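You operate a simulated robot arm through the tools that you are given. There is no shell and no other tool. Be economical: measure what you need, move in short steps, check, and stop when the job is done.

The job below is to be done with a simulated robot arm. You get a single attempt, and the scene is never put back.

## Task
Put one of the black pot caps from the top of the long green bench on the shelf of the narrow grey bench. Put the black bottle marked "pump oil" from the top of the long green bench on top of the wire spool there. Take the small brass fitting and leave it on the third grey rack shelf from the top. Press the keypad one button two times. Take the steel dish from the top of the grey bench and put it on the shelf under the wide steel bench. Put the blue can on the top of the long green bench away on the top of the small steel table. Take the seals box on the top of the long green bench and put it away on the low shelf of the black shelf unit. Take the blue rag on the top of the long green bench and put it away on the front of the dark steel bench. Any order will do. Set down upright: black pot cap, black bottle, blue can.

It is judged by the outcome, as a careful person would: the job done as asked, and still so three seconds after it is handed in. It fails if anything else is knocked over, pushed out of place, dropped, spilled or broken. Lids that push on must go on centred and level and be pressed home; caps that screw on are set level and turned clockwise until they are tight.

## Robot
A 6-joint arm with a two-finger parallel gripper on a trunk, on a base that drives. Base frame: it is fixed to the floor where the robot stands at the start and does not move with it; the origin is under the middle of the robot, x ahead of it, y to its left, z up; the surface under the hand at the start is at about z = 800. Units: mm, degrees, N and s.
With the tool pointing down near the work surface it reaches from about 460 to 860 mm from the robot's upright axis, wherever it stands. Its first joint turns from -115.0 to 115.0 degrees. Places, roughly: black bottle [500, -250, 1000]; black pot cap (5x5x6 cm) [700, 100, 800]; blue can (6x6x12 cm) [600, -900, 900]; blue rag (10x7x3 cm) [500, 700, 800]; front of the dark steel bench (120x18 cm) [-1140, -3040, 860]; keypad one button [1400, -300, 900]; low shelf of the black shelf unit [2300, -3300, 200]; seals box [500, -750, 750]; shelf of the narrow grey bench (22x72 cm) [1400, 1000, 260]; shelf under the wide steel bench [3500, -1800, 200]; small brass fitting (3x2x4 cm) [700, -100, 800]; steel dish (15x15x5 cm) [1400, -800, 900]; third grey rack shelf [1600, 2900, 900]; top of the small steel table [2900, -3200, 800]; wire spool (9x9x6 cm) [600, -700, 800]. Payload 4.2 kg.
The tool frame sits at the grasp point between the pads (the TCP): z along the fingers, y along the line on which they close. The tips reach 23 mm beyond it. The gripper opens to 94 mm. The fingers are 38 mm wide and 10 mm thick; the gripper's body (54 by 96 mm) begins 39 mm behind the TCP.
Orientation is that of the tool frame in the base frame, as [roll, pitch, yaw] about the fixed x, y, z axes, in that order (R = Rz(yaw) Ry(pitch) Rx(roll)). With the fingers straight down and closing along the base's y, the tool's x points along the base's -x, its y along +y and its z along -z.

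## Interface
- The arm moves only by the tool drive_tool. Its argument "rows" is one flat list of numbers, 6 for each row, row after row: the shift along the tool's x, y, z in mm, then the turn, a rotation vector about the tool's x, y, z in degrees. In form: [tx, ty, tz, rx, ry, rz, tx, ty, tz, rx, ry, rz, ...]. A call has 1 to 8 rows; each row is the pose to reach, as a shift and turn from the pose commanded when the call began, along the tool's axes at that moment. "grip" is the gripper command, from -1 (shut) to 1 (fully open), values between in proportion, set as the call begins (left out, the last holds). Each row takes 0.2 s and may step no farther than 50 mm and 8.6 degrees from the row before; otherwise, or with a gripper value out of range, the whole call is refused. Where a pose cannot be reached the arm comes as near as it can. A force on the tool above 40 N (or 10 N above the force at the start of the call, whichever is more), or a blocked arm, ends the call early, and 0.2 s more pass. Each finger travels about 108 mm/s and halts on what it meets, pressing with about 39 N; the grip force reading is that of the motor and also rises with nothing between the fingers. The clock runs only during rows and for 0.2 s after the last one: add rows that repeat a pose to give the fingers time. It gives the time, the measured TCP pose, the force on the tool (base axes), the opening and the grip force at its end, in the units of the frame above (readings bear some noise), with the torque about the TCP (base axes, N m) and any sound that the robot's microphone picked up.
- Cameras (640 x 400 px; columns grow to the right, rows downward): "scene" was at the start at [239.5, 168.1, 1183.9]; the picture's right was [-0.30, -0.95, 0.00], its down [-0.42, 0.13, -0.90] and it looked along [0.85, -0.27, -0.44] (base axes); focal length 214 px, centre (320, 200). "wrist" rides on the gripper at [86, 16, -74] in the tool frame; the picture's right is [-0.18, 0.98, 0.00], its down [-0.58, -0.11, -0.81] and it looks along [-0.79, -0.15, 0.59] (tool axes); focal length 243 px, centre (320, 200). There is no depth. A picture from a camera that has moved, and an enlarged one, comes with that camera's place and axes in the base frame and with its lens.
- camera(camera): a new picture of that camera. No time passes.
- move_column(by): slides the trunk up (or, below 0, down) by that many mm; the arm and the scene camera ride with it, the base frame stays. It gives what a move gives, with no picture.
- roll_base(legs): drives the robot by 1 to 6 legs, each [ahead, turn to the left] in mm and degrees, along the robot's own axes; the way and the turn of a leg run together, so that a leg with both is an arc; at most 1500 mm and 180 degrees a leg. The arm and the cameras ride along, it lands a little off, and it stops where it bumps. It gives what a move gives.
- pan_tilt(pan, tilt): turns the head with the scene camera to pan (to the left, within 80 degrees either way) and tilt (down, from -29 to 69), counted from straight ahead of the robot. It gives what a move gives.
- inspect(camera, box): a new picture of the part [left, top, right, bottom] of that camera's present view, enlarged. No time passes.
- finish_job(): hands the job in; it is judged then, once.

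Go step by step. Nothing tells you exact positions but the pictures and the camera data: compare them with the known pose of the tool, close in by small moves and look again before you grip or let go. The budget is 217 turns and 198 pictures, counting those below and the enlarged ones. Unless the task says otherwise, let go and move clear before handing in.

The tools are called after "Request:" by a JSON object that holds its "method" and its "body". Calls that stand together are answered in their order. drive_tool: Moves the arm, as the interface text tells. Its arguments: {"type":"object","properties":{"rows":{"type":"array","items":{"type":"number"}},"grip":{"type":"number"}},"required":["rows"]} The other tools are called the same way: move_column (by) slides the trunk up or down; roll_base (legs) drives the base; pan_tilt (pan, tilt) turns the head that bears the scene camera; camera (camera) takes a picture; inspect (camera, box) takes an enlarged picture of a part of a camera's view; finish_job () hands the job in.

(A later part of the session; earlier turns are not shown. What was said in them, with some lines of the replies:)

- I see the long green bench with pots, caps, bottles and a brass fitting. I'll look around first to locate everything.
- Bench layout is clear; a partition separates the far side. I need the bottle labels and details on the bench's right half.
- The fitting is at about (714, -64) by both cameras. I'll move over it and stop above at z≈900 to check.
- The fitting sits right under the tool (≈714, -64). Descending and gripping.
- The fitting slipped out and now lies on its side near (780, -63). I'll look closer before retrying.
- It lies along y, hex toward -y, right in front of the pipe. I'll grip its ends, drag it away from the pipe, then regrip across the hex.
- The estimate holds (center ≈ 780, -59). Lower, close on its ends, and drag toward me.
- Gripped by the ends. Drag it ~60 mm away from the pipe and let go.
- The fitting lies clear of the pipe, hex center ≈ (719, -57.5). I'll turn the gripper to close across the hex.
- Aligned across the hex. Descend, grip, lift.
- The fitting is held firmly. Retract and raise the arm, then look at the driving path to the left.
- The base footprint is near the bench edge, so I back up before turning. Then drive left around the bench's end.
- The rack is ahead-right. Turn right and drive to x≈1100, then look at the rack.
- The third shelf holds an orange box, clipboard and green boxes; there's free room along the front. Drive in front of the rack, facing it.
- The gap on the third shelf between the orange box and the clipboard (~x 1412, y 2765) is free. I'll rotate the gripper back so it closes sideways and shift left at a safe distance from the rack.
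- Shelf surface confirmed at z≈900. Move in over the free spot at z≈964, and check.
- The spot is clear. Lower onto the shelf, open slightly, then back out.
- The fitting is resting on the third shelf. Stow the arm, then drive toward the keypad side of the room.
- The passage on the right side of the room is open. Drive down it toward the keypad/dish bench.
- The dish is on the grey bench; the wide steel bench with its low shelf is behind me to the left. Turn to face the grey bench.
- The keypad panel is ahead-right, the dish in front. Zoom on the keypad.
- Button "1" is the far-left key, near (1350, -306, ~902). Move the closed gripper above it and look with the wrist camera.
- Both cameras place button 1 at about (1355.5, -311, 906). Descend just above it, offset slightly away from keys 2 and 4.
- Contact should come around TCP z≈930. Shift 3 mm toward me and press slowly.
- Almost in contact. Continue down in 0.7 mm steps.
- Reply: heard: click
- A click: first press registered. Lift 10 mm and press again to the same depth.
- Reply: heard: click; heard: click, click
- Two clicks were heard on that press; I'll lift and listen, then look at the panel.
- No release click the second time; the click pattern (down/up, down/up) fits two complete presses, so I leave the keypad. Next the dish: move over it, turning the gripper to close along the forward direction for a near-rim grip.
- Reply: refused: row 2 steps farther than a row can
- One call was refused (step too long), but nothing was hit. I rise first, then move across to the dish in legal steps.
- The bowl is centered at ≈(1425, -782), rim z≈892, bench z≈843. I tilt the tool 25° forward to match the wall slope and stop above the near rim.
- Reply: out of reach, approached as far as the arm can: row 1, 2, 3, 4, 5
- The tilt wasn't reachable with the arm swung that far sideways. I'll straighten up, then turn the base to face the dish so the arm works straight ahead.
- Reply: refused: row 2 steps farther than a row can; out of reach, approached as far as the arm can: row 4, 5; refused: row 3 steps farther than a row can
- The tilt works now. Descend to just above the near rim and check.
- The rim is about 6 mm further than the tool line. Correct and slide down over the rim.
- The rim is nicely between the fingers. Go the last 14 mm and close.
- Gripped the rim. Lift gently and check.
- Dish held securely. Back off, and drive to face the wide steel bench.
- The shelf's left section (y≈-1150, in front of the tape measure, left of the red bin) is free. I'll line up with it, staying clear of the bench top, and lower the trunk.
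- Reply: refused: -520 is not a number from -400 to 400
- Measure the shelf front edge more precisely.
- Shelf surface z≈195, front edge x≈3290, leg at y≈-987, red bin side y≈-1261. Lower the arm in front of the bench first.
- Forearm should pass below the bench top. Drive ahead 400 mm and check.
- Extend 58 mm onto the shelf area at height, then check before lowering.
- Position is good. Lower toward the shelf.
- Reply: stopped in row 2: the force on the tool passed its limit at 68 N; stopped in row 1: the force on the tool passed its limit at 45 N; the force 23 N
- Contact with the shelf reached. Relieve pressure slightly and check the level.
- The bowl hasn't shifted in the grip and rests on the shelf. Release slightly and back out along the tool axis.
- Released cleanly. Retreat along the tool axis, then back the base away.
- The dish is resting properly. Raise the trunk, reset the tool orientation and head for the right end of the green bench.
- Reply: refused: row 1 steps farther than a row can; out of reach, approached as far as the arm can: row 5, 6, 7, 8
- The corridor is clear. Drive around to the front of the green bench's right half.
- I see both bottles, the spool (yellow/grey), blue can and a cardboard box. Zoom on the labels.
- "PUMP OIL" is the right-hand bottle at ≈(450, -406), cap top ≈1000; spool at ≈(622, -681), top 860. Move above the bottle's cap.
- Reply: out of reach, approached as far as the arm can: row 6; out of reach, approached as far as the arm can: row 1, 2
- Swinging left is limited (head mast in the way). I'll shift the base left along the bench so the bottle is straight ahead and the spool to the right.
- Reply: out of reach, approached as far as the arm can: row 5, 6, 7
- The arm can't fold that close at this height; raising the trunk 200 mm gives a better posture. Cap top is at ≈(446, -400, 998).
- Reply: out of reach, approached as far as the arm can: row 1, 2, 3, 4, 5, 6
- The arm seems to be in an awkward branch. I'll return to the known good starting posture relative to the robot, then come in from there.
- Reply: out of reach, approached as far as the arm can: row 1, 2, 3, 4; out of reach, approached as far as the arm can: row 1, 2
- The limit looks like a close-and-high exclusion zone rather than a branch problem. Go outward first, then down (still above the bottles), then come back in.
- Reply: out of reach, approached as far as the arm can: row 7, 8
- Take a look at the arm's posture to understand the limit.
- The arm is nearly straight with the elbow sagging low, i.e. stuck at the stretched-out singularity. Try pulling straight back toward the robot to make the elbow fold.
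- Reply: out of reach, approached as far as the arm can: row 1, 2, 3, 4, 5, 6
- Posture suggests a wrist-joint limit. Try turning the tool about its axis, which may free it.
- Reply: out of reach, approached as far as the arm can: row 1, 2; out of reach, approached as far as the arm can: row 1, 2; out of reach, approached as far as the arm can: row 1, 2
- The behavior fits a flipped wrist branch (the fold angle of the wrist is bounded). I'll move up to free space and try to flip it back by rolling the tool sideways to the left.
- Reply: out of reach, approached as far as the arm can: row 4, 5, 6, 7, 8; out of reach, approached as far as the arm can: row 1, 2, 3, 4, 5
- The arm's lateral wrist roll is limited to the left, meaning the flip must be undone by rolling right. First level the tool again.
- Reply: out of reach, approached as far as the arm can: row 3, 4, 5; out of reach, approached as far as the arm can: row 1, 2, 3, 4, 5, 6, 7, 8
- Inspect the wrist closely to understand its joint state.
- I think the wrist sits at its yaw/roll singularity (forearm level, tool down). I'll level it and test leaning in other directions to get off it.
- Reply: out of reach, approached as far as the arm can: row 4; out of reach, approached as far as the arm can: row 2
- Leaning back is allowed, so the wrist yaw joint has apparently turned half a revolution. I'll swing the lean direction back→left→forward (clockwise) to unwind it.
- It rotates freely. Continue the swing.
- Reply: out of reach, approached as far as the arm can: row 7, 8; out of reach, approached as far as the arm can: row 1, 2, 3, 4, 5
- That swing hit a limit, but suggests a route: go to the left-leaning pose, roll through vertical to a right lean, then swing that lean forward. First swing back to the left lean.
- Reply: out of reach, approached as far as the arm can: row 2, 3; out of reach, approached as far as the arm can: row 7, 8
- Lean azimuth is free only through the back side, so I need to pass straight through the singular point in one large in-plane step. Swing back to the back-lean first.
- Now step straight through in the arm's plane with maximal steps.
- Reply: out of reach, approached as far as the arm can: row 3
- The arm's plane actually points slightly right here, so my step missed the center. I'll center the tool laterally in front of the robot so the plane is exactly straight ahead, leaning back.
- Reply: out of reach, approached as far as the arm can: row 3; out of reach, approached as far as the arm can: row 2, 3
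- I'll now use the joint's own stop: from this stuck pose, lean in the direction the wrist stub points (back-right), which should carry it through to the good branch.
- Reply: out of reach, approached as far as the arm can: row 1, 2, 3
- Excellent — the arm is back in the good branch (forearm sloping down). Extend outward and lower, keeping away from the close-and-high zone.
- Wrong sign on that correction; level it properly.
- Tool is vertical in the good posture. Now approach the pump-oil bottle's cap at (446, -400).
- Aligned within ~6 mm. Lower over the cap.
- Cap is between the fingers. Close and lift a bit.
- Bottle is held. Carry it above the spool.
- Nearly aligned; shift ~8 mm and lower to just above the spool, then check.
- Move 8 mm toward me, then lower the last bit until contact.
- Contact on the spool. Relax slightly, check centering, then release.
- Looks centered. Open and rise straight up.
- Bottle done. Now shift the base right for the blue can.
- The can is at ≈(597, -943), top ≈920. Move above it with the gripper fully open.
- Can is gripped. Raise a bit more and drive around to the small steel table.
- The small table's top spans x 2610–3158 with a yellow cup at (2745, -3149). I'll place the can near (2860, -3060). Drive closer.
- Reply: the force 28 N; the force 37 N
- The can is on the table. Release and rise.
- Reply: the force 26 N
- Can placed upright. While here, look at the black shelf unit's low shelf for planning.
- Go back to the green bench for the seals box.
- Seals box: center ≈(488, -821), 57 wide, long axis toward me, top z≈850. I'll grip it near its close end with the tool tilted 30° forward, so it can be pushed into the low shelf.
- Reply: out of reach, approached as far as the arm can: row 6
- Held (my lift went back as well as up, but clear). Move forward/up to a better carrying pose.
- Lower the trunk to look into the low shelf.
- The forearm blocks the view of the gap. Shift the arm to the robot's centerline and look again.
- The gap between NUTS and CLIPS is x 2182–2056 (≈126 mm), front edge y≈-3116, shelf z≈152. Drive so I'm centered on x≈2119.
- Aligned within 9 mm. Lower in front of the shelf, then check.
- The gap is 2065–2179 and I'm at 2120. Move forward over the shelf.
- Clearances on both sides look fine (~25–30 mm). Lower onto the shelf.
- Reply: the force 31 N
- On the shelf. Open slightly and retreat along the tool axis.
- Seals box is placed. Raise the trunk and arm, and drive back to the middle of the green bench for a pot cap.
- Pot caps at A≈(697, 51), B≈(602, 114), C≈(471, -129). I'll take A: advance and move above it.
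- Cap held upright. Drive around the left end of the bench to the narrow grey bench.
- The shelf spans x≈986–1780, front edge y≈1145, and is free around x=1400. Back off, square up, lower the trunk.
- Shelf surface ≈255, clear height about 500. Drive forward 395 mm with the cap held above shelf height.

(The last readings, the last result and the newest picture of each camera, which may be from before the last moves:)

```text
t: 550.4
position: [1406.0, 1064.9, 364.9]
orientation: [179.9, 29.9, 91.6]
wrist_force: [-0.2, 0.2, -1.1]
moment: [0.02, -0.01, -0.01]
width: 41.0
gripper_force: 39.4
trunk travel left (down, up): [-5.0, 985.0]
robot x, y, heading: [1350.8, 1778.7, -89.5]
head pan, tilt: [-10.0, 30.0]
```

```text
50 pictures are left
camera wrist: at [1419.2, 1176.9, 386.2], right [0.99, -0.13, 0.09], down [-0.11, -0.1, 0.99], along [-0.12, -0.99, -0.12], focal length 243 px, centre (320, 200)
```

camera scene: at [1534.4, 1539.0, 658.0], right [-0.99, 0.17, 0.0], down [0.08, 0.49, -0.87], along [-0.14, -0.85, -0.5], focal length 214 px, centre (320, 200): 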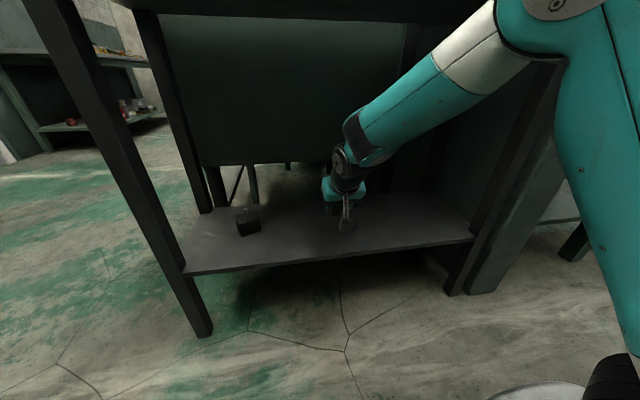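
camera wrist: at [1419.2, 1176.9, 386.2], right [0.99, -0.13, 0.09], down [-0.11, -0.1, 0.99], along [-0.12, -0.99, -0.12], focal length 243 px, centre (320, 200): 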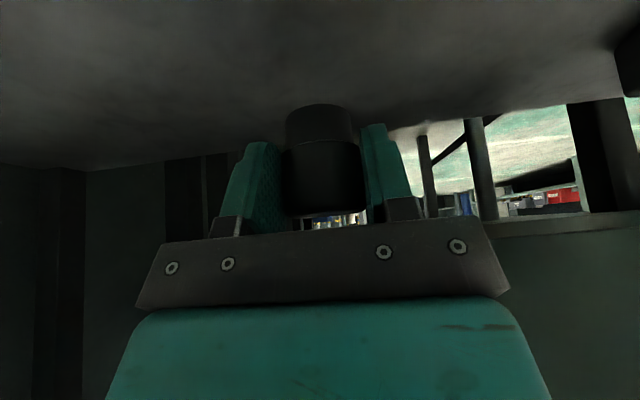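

Request:
{"method": "drive_tool", "body": {"rows": [7, 0, 19, 0, 0, 0, 14, 0, 38, 0, 0, 0, 21, 0, 57, 0, 0, 0]}}

Request:
{"method": "drive_tool", "body": {"rows": [1.5, 0, 2.6, 0, 0, 0, 3, 0, 5.2, 0, 0, 0, 4.5, 0, 7.8, 0, 0, 0]}}

```text
t: 551.2
position: [1406.6, 1054.3, 306.2]
orientation: [179.9, 29.9, 91.5]
wrist_force: [-0.2, -0.3, -0.5]
moment: [-0.01, -0.01, 0.03]
width: 41.0
gripper_force: 38.6
trunk travel left (down, up): [-5.0, 985.0]
robot x, y, heading: [1353.6, 1780.3, -89.6]
head pan, tilt: [-10.0, 30.0]
```

```text
t: 552.0
position: [1408.3, 1053.5, 300.6]
orientation: [179.7, 30.5, 91.4]
wrist_force: [-1.7, 2.6, 29.7]
moment: [-0.29, 0.08, -0.02]
width: 41.3
gripper_force: 39.2
trunk travel left (down, up): [-5.0, 985.0]
robot x, y, heading: [1354.2, 1779.6, -89.4]
head pan, tilt: [-10.0, 30.0]
```

Contact with the shelf. Release and retreat.

Request:
{"method": "drive_tool", "body": {"rows": [-1, 0, -1.7, 0, 0, 0, -1, 0, -1.7, 0, 0, 0]}}

Request:
{"method": "drive_tool", "body": {"rows": [0, 0, 0, 0, 0, 0, 0, 0, 0, 0, 0, 0, 0, 0, -25, 0, 0, 0, 0, 0, -55, 0, 0, 0, 0, 0, -90, 0, 0, 0], "grip": 0.5}}

Request:
{"method": "camera", "body": {"camera": "wrist"}}

Request:
{"method": "roll_base", "body": {"legs": [[-400, 0]]}}

Request:
{"method": "inspect", "body": {"camera": "scene", "box": [220, 120, 420, 245]}}

```text
t: 552.6
position: [1407.8, 1054.0, 299.2]
orientation: [179.7, 30.1, 91.5]
wrist_force: [1.2, -10.3, 26.2]
moment: [-0.72, -0.01, 0.03]
width: 41.2
gripper_force: 39.1
trunk travel left (down, up): [-5.0, 985.0]
robot x, y, heading: [1352.5, 1778.3, -89.7]
head pan, tilt: [-10.0, 30.0]
```

```text
t: 553.8
position: [1404.4, 1100.6, 373.5]
orientation: [179.9, 29.8, 91.6]
wrist_force: [0.0, 0.4, -0.2]
moment: [-0.02, 0.01, 0.0]
width: 70.2
gripper_force: 0.0
trunk travel left (down, up): [-5.0, 985.0]
robot x, y, heading: [1354.6, 1776.2, -89.7]
head pan, tilt: [-10.0, 30.0]
```

```text
49 pictures are left
camera wrist: at [1418.1, 1212.9, 395.9], right [0.99, -0.13, 0.09], down [-0.11, -0.11, 0.99], along [-0.12, -0.99, -0.12], focal length 243 px, centre (320, 200)
```

wrist: 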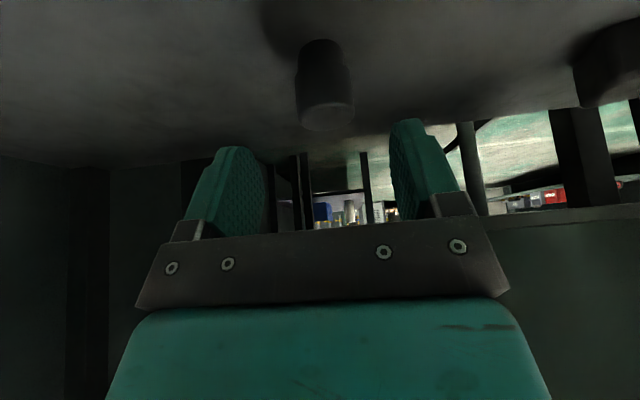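

```text
t: 556.3
position: [1398.3, 1502.5, 373.6]
orientation: [179.9, 29.9, 91.0]
wrist_force: [0.1, -0.6, 0.0]
moment: [0.0, 0.03, 0.0]
width: 70.5
gripper_force: 0.1
trunk travel left (down, up): [-5.0, 985.0]
robot x, y, heading: [1355.2, 2181.3, -90.0]
head pan, tilt: [-10.0, 30.0]
```

```text
3.20 times, centred on (320, 182) of scene
camera zoom: at [1530.7, 1940.6, 658.0], right [-0.98, 0.18, 0.0], down [0.09, 0.49, -0.87], along [-0.15, -0.85, -0.5], focal length 686 px, centre (320, 256)
```

zoom: 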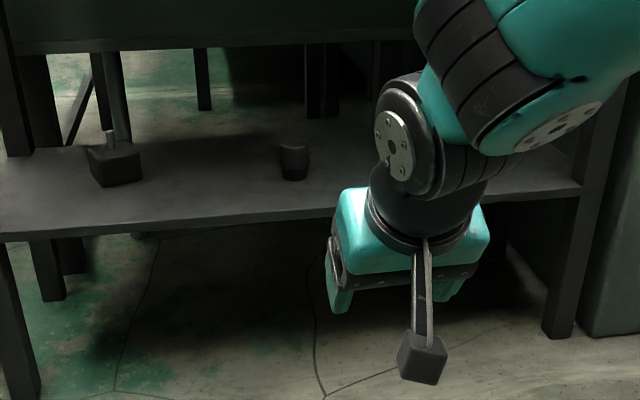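

The cap stands upright on the shelf. Raise the trunk and drive around to the blue rag on the green bench's left part.

Request:
{"method": "move_column", "body": {"by": 400}}

Request:
{"method": "move_column", "body": {"by": 320}}

Request:
{"method": "roll_base", "body": {"legs": [[250, 0], [0, -90], [1480, 0], [0, 90], [1300, 0], [0, 90]]}}

Request:
{"method": "pan_tilt", "body": {"pan": 0, "tilt": 40}}

Request:
{"method": "camera", "body": {"camera": "scene"}}

```text
t: 560.1
position: [1396.8, 1503.3, 774.0]
orientation: [179.9, 29.9, 91.0]
wrist_force: [0.2, 0.6, -0.6]
moment: [0.02, -0.02, 0.02]
width: 70.4
gripper_force: 0.0
trunk travel left (down, up): [-405.0, 585.0]
robot x, y, heading: [1347.5, 2183.6, -90.1]
head pan, tilt: [-10.0, 30.0]
```

```text
t: 563.3
position: [1397.7, 1503.5, 1093.9]
orientation: [-180.0, 29.9, 90.9]
wrist_force: [-0.2, -0.1, -0.6]
moment: [0.0, -0.02, -0.01]
width: 70.4
gripper_force: 0.1
trunk travel left (down, up): [-725.0, 265.0]
robot x, y, heading: [1351.3, 2184.3, -90.4]
head pan, tilt: [-10.0, 30.0]
```

```text
t: 589.6
position: [506.0, 686.1, 1094.5]
orientation: [179.9, 29.9, 176.8]
wrist_force: [0.4, -0.5, -0.5]
moment: [-0.03, 0.01, 0.01]
width: 70.5
gripper_force: 0.1
trunk travel left (down, up): [-725.0, 265.0]
robot x, y, heading: [-175.9, 691.8, -3.8]
head pan, tilt: [-10.0, 30.0]
```

```text
t: 590.3
position: [506.6, 686.3, 1095.4]
orientation: [179.9, 29.9, 176.9]
wrist_force: [-0.5, -1.1, -0.3]
moment: [-0.02, 0.0, 0.0]
width: 70.6
gripper_force: 0.0
trunk travel left (down, up): [-725.0, 265.0]
robot x, y, heading: [-174.0, 688.5, -4.3]
head pan, tilt: [0.0, 40.0]
```

```text
47 pictures are left
camera scene: at [77.5, 867.6, 1362.7], right [-0.07, -1.0, 0.0], down [-0.64, 0.05, -0.77], along [0.76, -0.06, -0.64], focal length 214 px, centre (320, 200)
```

scene: 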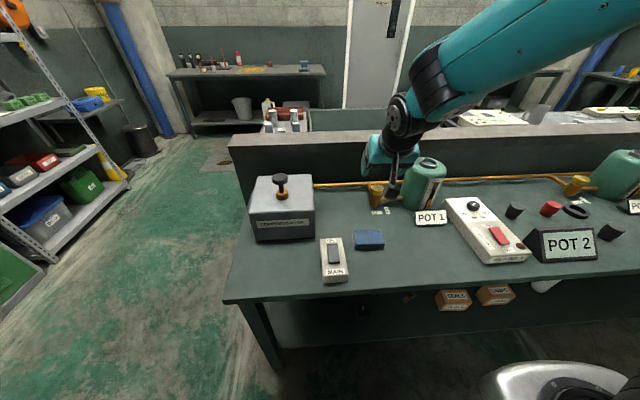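

The rag lies with its 10 cm side along y, so I must close along x. Level the tool, turn it 90° and move above the rag.

Request:
{"method": "drive_tool", "body": {"rows": [0, 0, 0, 0, 7.5, 0, 0, 0, 0, 0, 15, 0, 0, 0, 0, 0, 22.5, 0, 0, 0, 0, 0, 30, 0], "grip": 1}}

Request:
{"method": "drive_tool", "body": {"rows": [0, 0, 20, 0, 0, 8.5, 0, 0, 40, 0, 0, 17, 0, 0, 60, 0, 0, 25.5, 0, 0, 80, 0, 0, 34, 0, 0, 100, 0, 0, 42.5, 0, 0, 120, 0, 0, 51, 0, 0, 140, 0, 0, 59.5, 0, 0, 155, 0, 0, 68]}}

Request:
{"method": "drive_tool", "body": {"rows": [0, 0, 0, 0, 0, 8.5, 0, 0, 0, 0, 0, 17, 0, 0, 0, 0, 0, 19, 0, 0, 0, 0, 0, 19]}}

Request:
{"method": "camera", "body": {"camera": "wrist"}}

Request:
{"method": "inspect", "body": {"camera": "scene", "box": [320, 200, 420, 270]}}

```text
t: 591.3
position: [504.7, 686.8, 1093.7]
orientation: [179.8, -0.3, 176.9]
wrist_force: [0.9, 0.2, -0.4]
moment: [0.0, -0.07, 0.02]
width: 94.2
gripper_force: 0.1
trunk travel left (down, up): [-725.0, 265.0]
robot x, y, heading: [-171.9, 689.8, -4.6]
head pan, tilt: [0.0, 40.0]
```

```text
t: 593.1
position: [505.3, 685.1, 939.1]
orientation: [-180.0, -0.1, 108.7]
wrist_force: [-0.5, 0.2, 0.0]
moment: [0.0, -0.01, -0.01]
width: 94.0
gripper_force: 0.1
trunk travel left (down, up): [-725.0, 265.0]
robot x, y, heading: [-175.9, 689.4, -4.1]
head pan, tilt: [0.0, 40.0]
```

```text
t: 594.1
position: [505.7, 686.1, 939.9]
orientation: [-180.0, 0.0, 89.9]
wrist_force: [-0.4, 0.7, 0.1]
moment: [0.03, -0.01, 0.0]
width: 94.1
gripper_force: 0.0
trunk travel left (down, up): [-725.0, 265.0]
robot x, y, heading: [-174.3, 691.0, -4.1]
head pan, tilt: [0.0, 40.0]
```

```text
46 pictures are left
camera wrist: at [521.4, 772.9, 1014.9], right [0.98, -0.19, 0.0], down [-0.11, -0.58, 0.81], along [-0.15, -0.79, -0.59], focal length 243 px, centre (320, 200)
```

wrist: 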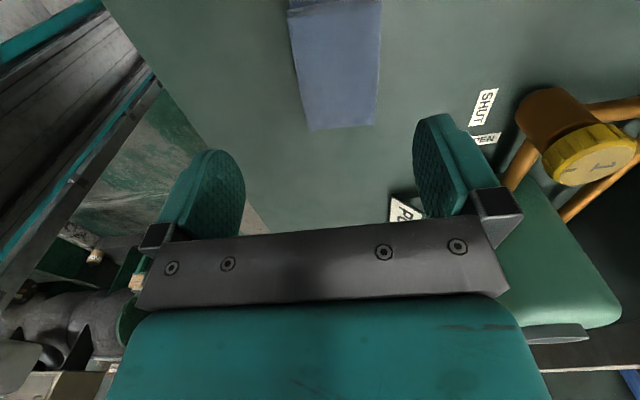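

```text
5.71 times, centred on (370, 235) of scene
camera zoom: at [77.5, 867.6, 1362.6], right [-0.07, -1.0, 0.0], down [-0.64, 0.05, -0.77], along [0.76, -0.06, -0.64], focal length 1226 px, centre (34, 0)
```

zoom: 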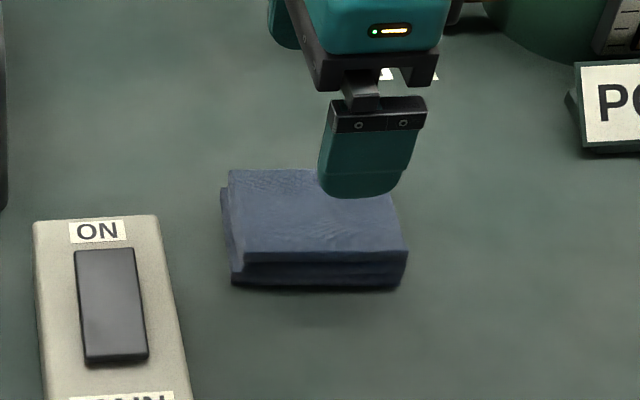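

Rag center ≈(518, 678), rotated ~4°. Align, lower and grip.

Request:
{"method": "drive_tool", "body": {"rows": [-4, 6, 38, 0, 0, 2, -8, 12.5, 76, 0, 0, 4.3, -8, 12.5, 113, 0, 0, 4.3]}}

Request:
{"method": "drive_tool", "body": {"rows": [0, 0, 0, 0, 0, 0, 0, 0, 0, 0, 0, 0, 0, 0, 0, 0, 0, 0], "grip": -1}}

Request:
{"method": "drive_tool", "body": {"rows": [0, 0, -15, 0, 0, 0, 0, 0, -55, 0, 0, 0, 0, 0, -100, 0, 0, 0, 0, 0, -145, 0, 0, 0, 0, 0, -190, 0, 0, 0, 0, 0, -235, 0, 0, 0, 0, 0, -260, 0, 0, 0]}}

Request:
{"method": "camera", "body": {"camera": "wrist"}}

```text
t: 594.9
position: [517.7, 678.9, 828.1]
orientation: [179.9, 0.0, 85.6]
wrist_force: [-0.1, -0.4, 0.6]
moment: [-0.02, 0.05, 0.04]
width: 94.2
gripper_force: 0.0
trunk travel left (down, up): [-725.0, 265.0]
robot x, y, heading: [-173.7, 689.2, -4.3]
head pan, tilt: [0.0, 40.0]
```

```text
t: 595.7
position: [518.1, 679.1, 827.6]
orientation: [-179.9, -0.2, 85.5]
wrist_force: [0.2, 0.2, -0.4]
moment: [-0.01, -0.02, 0.01]
width: 64.3
gripper_force: 38.9
trunk travel left (down, up): [-725.0, 265.0]
robot x, y, heading: [-174.0, 689.7, -4.3]
head pan, tilt: [0.0, 40.0]
```

```text
t: 597.3
position: [519.2, 677.8, 1084.6]
orientation: [-179.8, -0.1, 85.7]
wrist_force: [0.2, 0.5, -0.6]
moment: [-0.02, 0.03, 0.02]
width: 64.3
gripper_force: 39.3
trunk travel left (down, up): [-725.0, 265.0]
robot x, y, heading: [-172.5, 688.3, -4.2]
head pan, tilt: [0.0, 40.0]
```

```text
44 pictures are left
camera wrist: at [541.5, 762.5, 1159.5], right [0.97, -0.26, 0.0], down [-0.15, -0.57, 0.81], along [-0.21, -0.78, -0.59], focal length 243 px, centre (320, 200)
```

wrist: 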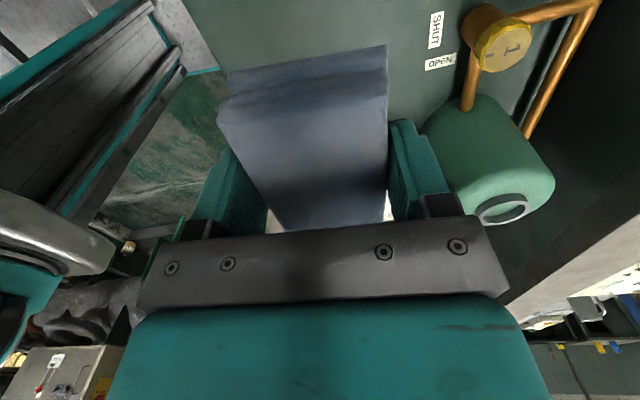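

Rag is held. Drive to the dark steel bench.

Request:
{"method": "roll_base", "body": {"legs": [[-30, 0], [0, -85.8], [1450, 0], [1350, 0], [0, -90], [930, 0]]}}

Request:
{"method": "roll_base", "body": {"legs": [[0, 90]]}}

Request:
{"method": "pan_tilt", "body": {"pan": 0, "tilt": 30}}

Request:
{"method": "camera", "body": {"camera": "scene"}}

```text
t: 623.4
position: [-1896.2, -2044.0, 1085.0]
orientation: [-179.9, -0.1, -94.7]
wrist_force: [0.2, -0.2, -0.5]
moment: [0.02, -0.01, 0.0]
width: 64.0
gripper_force: 39.1
trunk travel left (down, up): [-725.0, 265.0]
robot x, y, heading: [-1207.0, -2058.1, 175.6]
head pan, tilt: [0.0, 40.0]
```

```text
t: 627.6
position: [-1229.8, -2748.9, 1085.4]
orientation: [-179.9, -0.1, -5.5]
wrist_force: [-0.8, -0.2, 0.0]
moment: [0.02, -0.01, -0.02]
width: 63.9
gripper_force: 39.2
trunk travel left (down, up): [-725.0, 265.0]
robot x, y, heading: [-1203.6, -2056.1, -95.3]
head pan, tilt: [0.0, 40.0]
```

```text
t: 628.3
position: [-1230.7, -2749.3, 1084.4]
orientation: [-180.0, -0.1, -5.6]
wrist_force: [-0.7, 0.0, -0.3]
moment: [0.0, -0.01, -0.04]
width: 64.2
gripper_force: 38.9
trunk travel left (down, up): [-725.0, 265.0]
robot x, y, heading: [-1205.6, -2057.4, -95.3]
head pan, tilt: [0.0, 30.0]
```

```text
43 pictures are left
camera scene: at [-1033.7, -2316.8, 1377.9], right [-1.0, 0.09, 0.0], down [0.05, 0.5, -0.87], along [-0.08, -0.86, -0.5], focal length 214 px, centre (320, 200)
```

scene: 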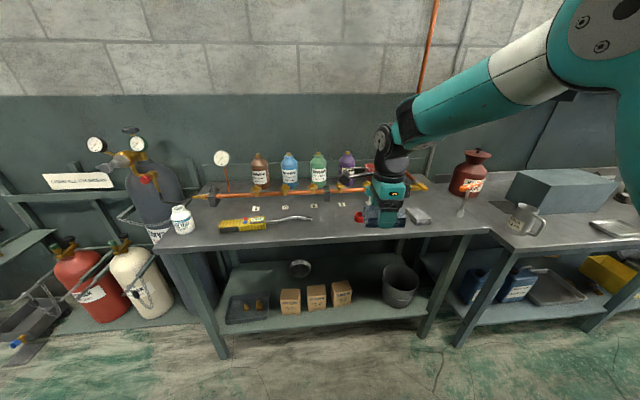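

The bench front is free around x≈-1140, y≈-3000. Zoom to verify.

Request:
{"method": "inspect", "body": {"camera": "scene", "box": [240, 170, 440, 270]}}

```text
3.20 times, centred on (340, 220) of scene
camera zoom: at [-1033.7, -2316.8, 1377.9], right [-1.0, 0.09, 0.0], down [0.05, 0.5, -0.87], along [-0.08, -0.86, -0.5], focal length 686 px, centre (256, 136)
```

zoom: 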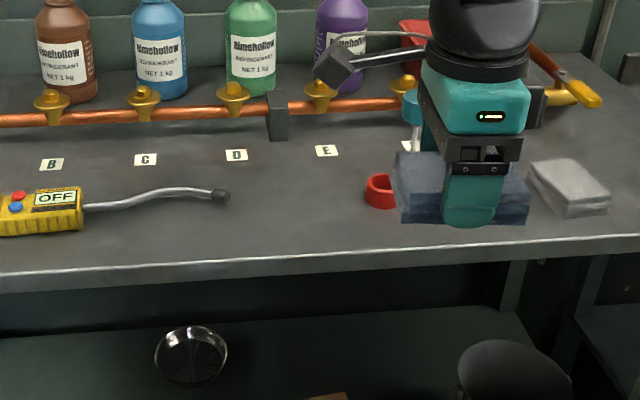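

Free spot at ≈(-1150, -3000). Square up and drive forward.

Request:
{"method": "roll_base", "body": {"legs": [[0, 5.3], [250, 0]]}}

Request:
{"method": "camera", "body": {"camera": "scene"}}

```text
t: 630.6
position: [-1169.1, -2997.5, 1084.8]
orientation: [-179.9, -0.1, -0.3]
wrist_force: [-0.4, 0.0, -0.7]
moment: [-0.05, -0.01, -0.04]
width: 64.3
gripper_force: 38.8
trunk travel left (down, up): [-725.0, 265.0]
robot x, y, heading: [-1202.5, -2304.3, -90.4]
head pan, tilt: [0.0, 30.0]
```

```text
41 pictures are left
camera scene: at [-1011.4, -2547.6, 1378.0], right [-1.0, 0.0, 0.0], down [0.0, 0.5, -0.87], along [0.0, -0.87, -0.5], focal length 214 px, centre (320, 200)
```

scene: 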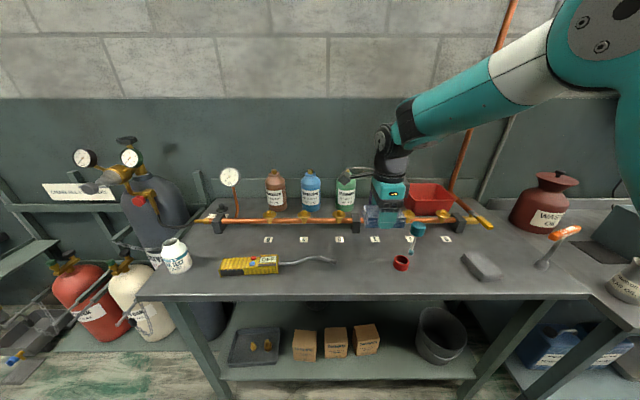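

Request:
{"method": "drive_tool", "body": {"rows": [2, 0, 40, 0, 0, 0, 4, 0, 80, 0, 0, 0, 6, 0, 120, 0, 0, 0, 8, 0, 155, 0, 0, 0, 8, 0, 175, 0, 0, 0]}}

Request:
{"method": "drive_tool", "body": {"rows": [0, 0, 5, 0, 0, 0, 0, 0, 10, 0, 0, 0, 0, 0, 14, 0, 0, 0, 0, 0, 18, 0, 0, 0]}}

Request:
{"method": "inspect", "body": {"camera": "scene", "box": [300, 190, 460, 310]}}

```text
t: 631.8
position: [-1160.3, -2996.0, 908.2]
orientation: [-179.9, -0.1, -0.4]
wrist_force: [0.0, 0.5, -0.1]
moment: [-0.01, -0.03, -0.03]
width: 64.0
gripper_force: 39.0
trunk travel left (down, up): [-725.0, 265.0]
robot x, y, heading: [-1204.2, -2303.5, -90.0]
head pan, tilt: [0.0, 30.0]
```

```text
t: 632.8
position: [-1160.8, -2996.2, 891.0]
orientation: [-179.9, -0.1, -0.3]
wrist_force: [-0.7, 0.9, -0.2]
moment: [-0.01, 0.01, 0.01]
width: 64.1
gripper_force: 39.6
trunk travel left (down, up): [-725.0, 265.0]
robot x, y, heading: [-1204.4, -2307.7, -89.9]
head pan, tilt: [0.0, 30.0]
```

```text
3.33 times, centred on (380, 250) of scene
camera zoom: at [-1011.4, -2547.5, 1378.0], right [-1.0, 0.0, 0.0], down [0.0, 0.5, -0.87], along [0.0, -0.87, -0.5], focal length 715 px, centre (120, 33)
```

zoom: 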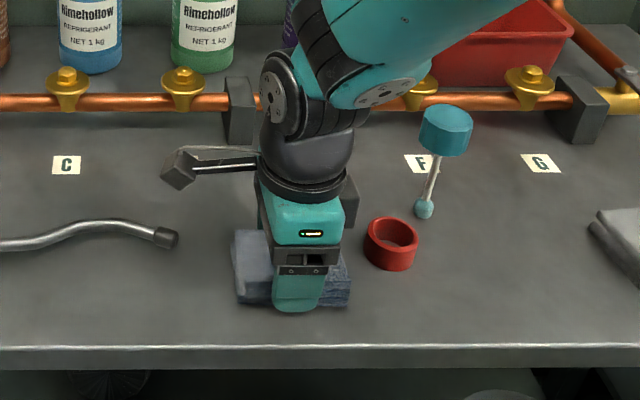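

Almost down; continue slowly until contact.

Request:
{"method": "drive_tool", "body": {"rows": [0, 0, 2, 0, 0, 0, 0, 0, 4, 0, 0, 0]}}

Request:
{"method": "drive_tool", "body": {"rows": [0, 0, 1.5, 0, 0, 0, 0, 0, 3, 0, 0, 0]}}

```text
t: 633.4
position: [-1160.6, -2997.2, 887.4]
orientation: [-179.8, -0.1, -0.2]
wrist_force: [0.5, 0.9, -1.2]
moment: [0.01, -0.03, 0.01]
width: 63.9
gripper_force: 39.4
trunk travel left (down, up): [-725.0, 265.0]
robot x, y, heading: [-1207.7, -2306.4, -90.1]
head pan, tilt: [0.0, 30.0]
```

```text
t: 634.0
position: [-1161.4, -2996.0, 886.5]
orientation: [179.9, -0.1, -0.4]
wrist_force: [-2.8, 2.1, 25.2]
moment: [0.3, 0.15, 0.02]
width: 64.1
gripper_force: 39.1
trunk travel left (down, up): [-725.0, 265.0]
robot x, y, heading: [-1204.3, -2307.5, -90.3]
head pan, tilt: [0.0, 30.0]
```

Contact. Release and rise.

Request:
{"method": "drive_tool", "body": {"rows": [0, 0, -1.5, 0, 0, 0, 0, 0, -1.5, 0, 0, 0]}}

Request:
{"method": "drive_tool", "body": {"rows": [0, 0, 0, 0, 0, 0, 0, 0, 0, 0, 0, 0, 0, 0, -30, 0, 0, 0, 0, 0, -75, 0, 0, 0, 0, 0, -120, 0, 0, 0, 0, 0, -165, 0, 0, 0], "grip": 0.7}}

Request:
{"method": "roll_base", "body": {"legs": [[-200, 0]]}}

Request:
{"method": "camera", "body": {"camera": "scene"}}

```text
t: 634.6
position: [-1161.2, -2996.5, 887.5]
orientation: [179.9, -0.1, -0.4]
wrist_force: [-1.9, -4.7, 24.2]
moment: [0.08, 0.1, 0.0]
width: 63.9
gripper_force: 39.0
trunk travel left (down, up): [-725.0, 265.0]
robot x, y, heading: [-1205.6, -2306.6, -90.4]
head pan, tilt: [0.0, 30.0]
```

```text
t: 636.0
position: [-1159.8, -2995.3, 1049.7]
orientation: [-179.8, -0.1, -0.3]
wrist_force: [0.2, -1.4, 0.4]
moment: [-0.01, -0.01, 0.04]
width: 79.8
gripper_force: 0.1
trunk travel left (down, up): [-725.0, 265.0]
robot x, y, heading: [-1207.6, -2301.4, -90.3]
head pan, tilt: [0.0, 30.0]
```

```text
t: 637.6
position: [-1160.2, -2795.5, 1049.8]
orientation: [-180.0, -0.1, -0.2]
wrist_force: [0.3, -0.9, -0.7]
moment: [0.03, 0.03, 0.02]
width: 79.8
gripper_force: 0.0
trunk travel left (down, up): [-725.0, 265.0]
robot x, y, heading: [-1202.5, -2108.2, -90.0]
head pan, tilt: [0.0, 30.0]
```

```text
39 pictures are left
camera scene: at [-1010.4, -2347.7, 1378.0], right [-1.0, 0.0, 0.0], down [0.0, 0.5, -0.87], along [0.0, -0.87, -0.5], focal length 214 px, centre (320, 200)
```

scene: 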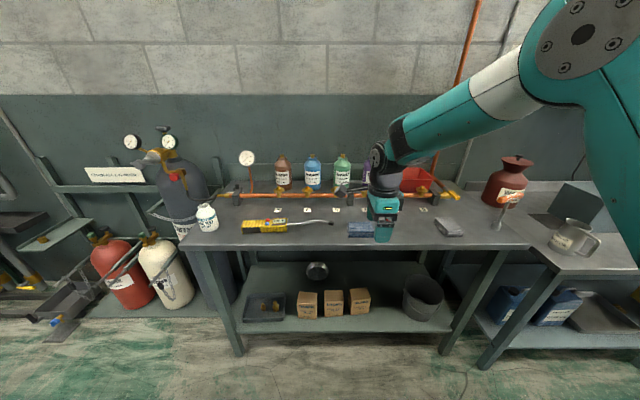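

Everything has been moved to its place and the gripper is empty and clear of the benches. I'm handing the job in.

Request:
{"method": "finish_job", "body": {}}

```text
The job is handed in.
```

I moved all seven objects and pressed the keypad one button two times, and the job is handed in. I can't confirm that the keypad counted exactly two presses.

- **Keypad:** I heard four clicks in all. That fits two presses and two releases, but I saw nothing on the panel to confirm it.
- **Brass fitting:** it slipped from the gripper on the first grip and fell over on the green bench. I picked it up again, and it now lies on the third shelf of the grey rack.
- **Upright items:** the pot cap, the pump oil bottle (on the wire spool) and the blue can were all standing upright when I last saw them.
- **Other items:** the steel dish, the seals box and the blue rag are on the shelves and bench you named.
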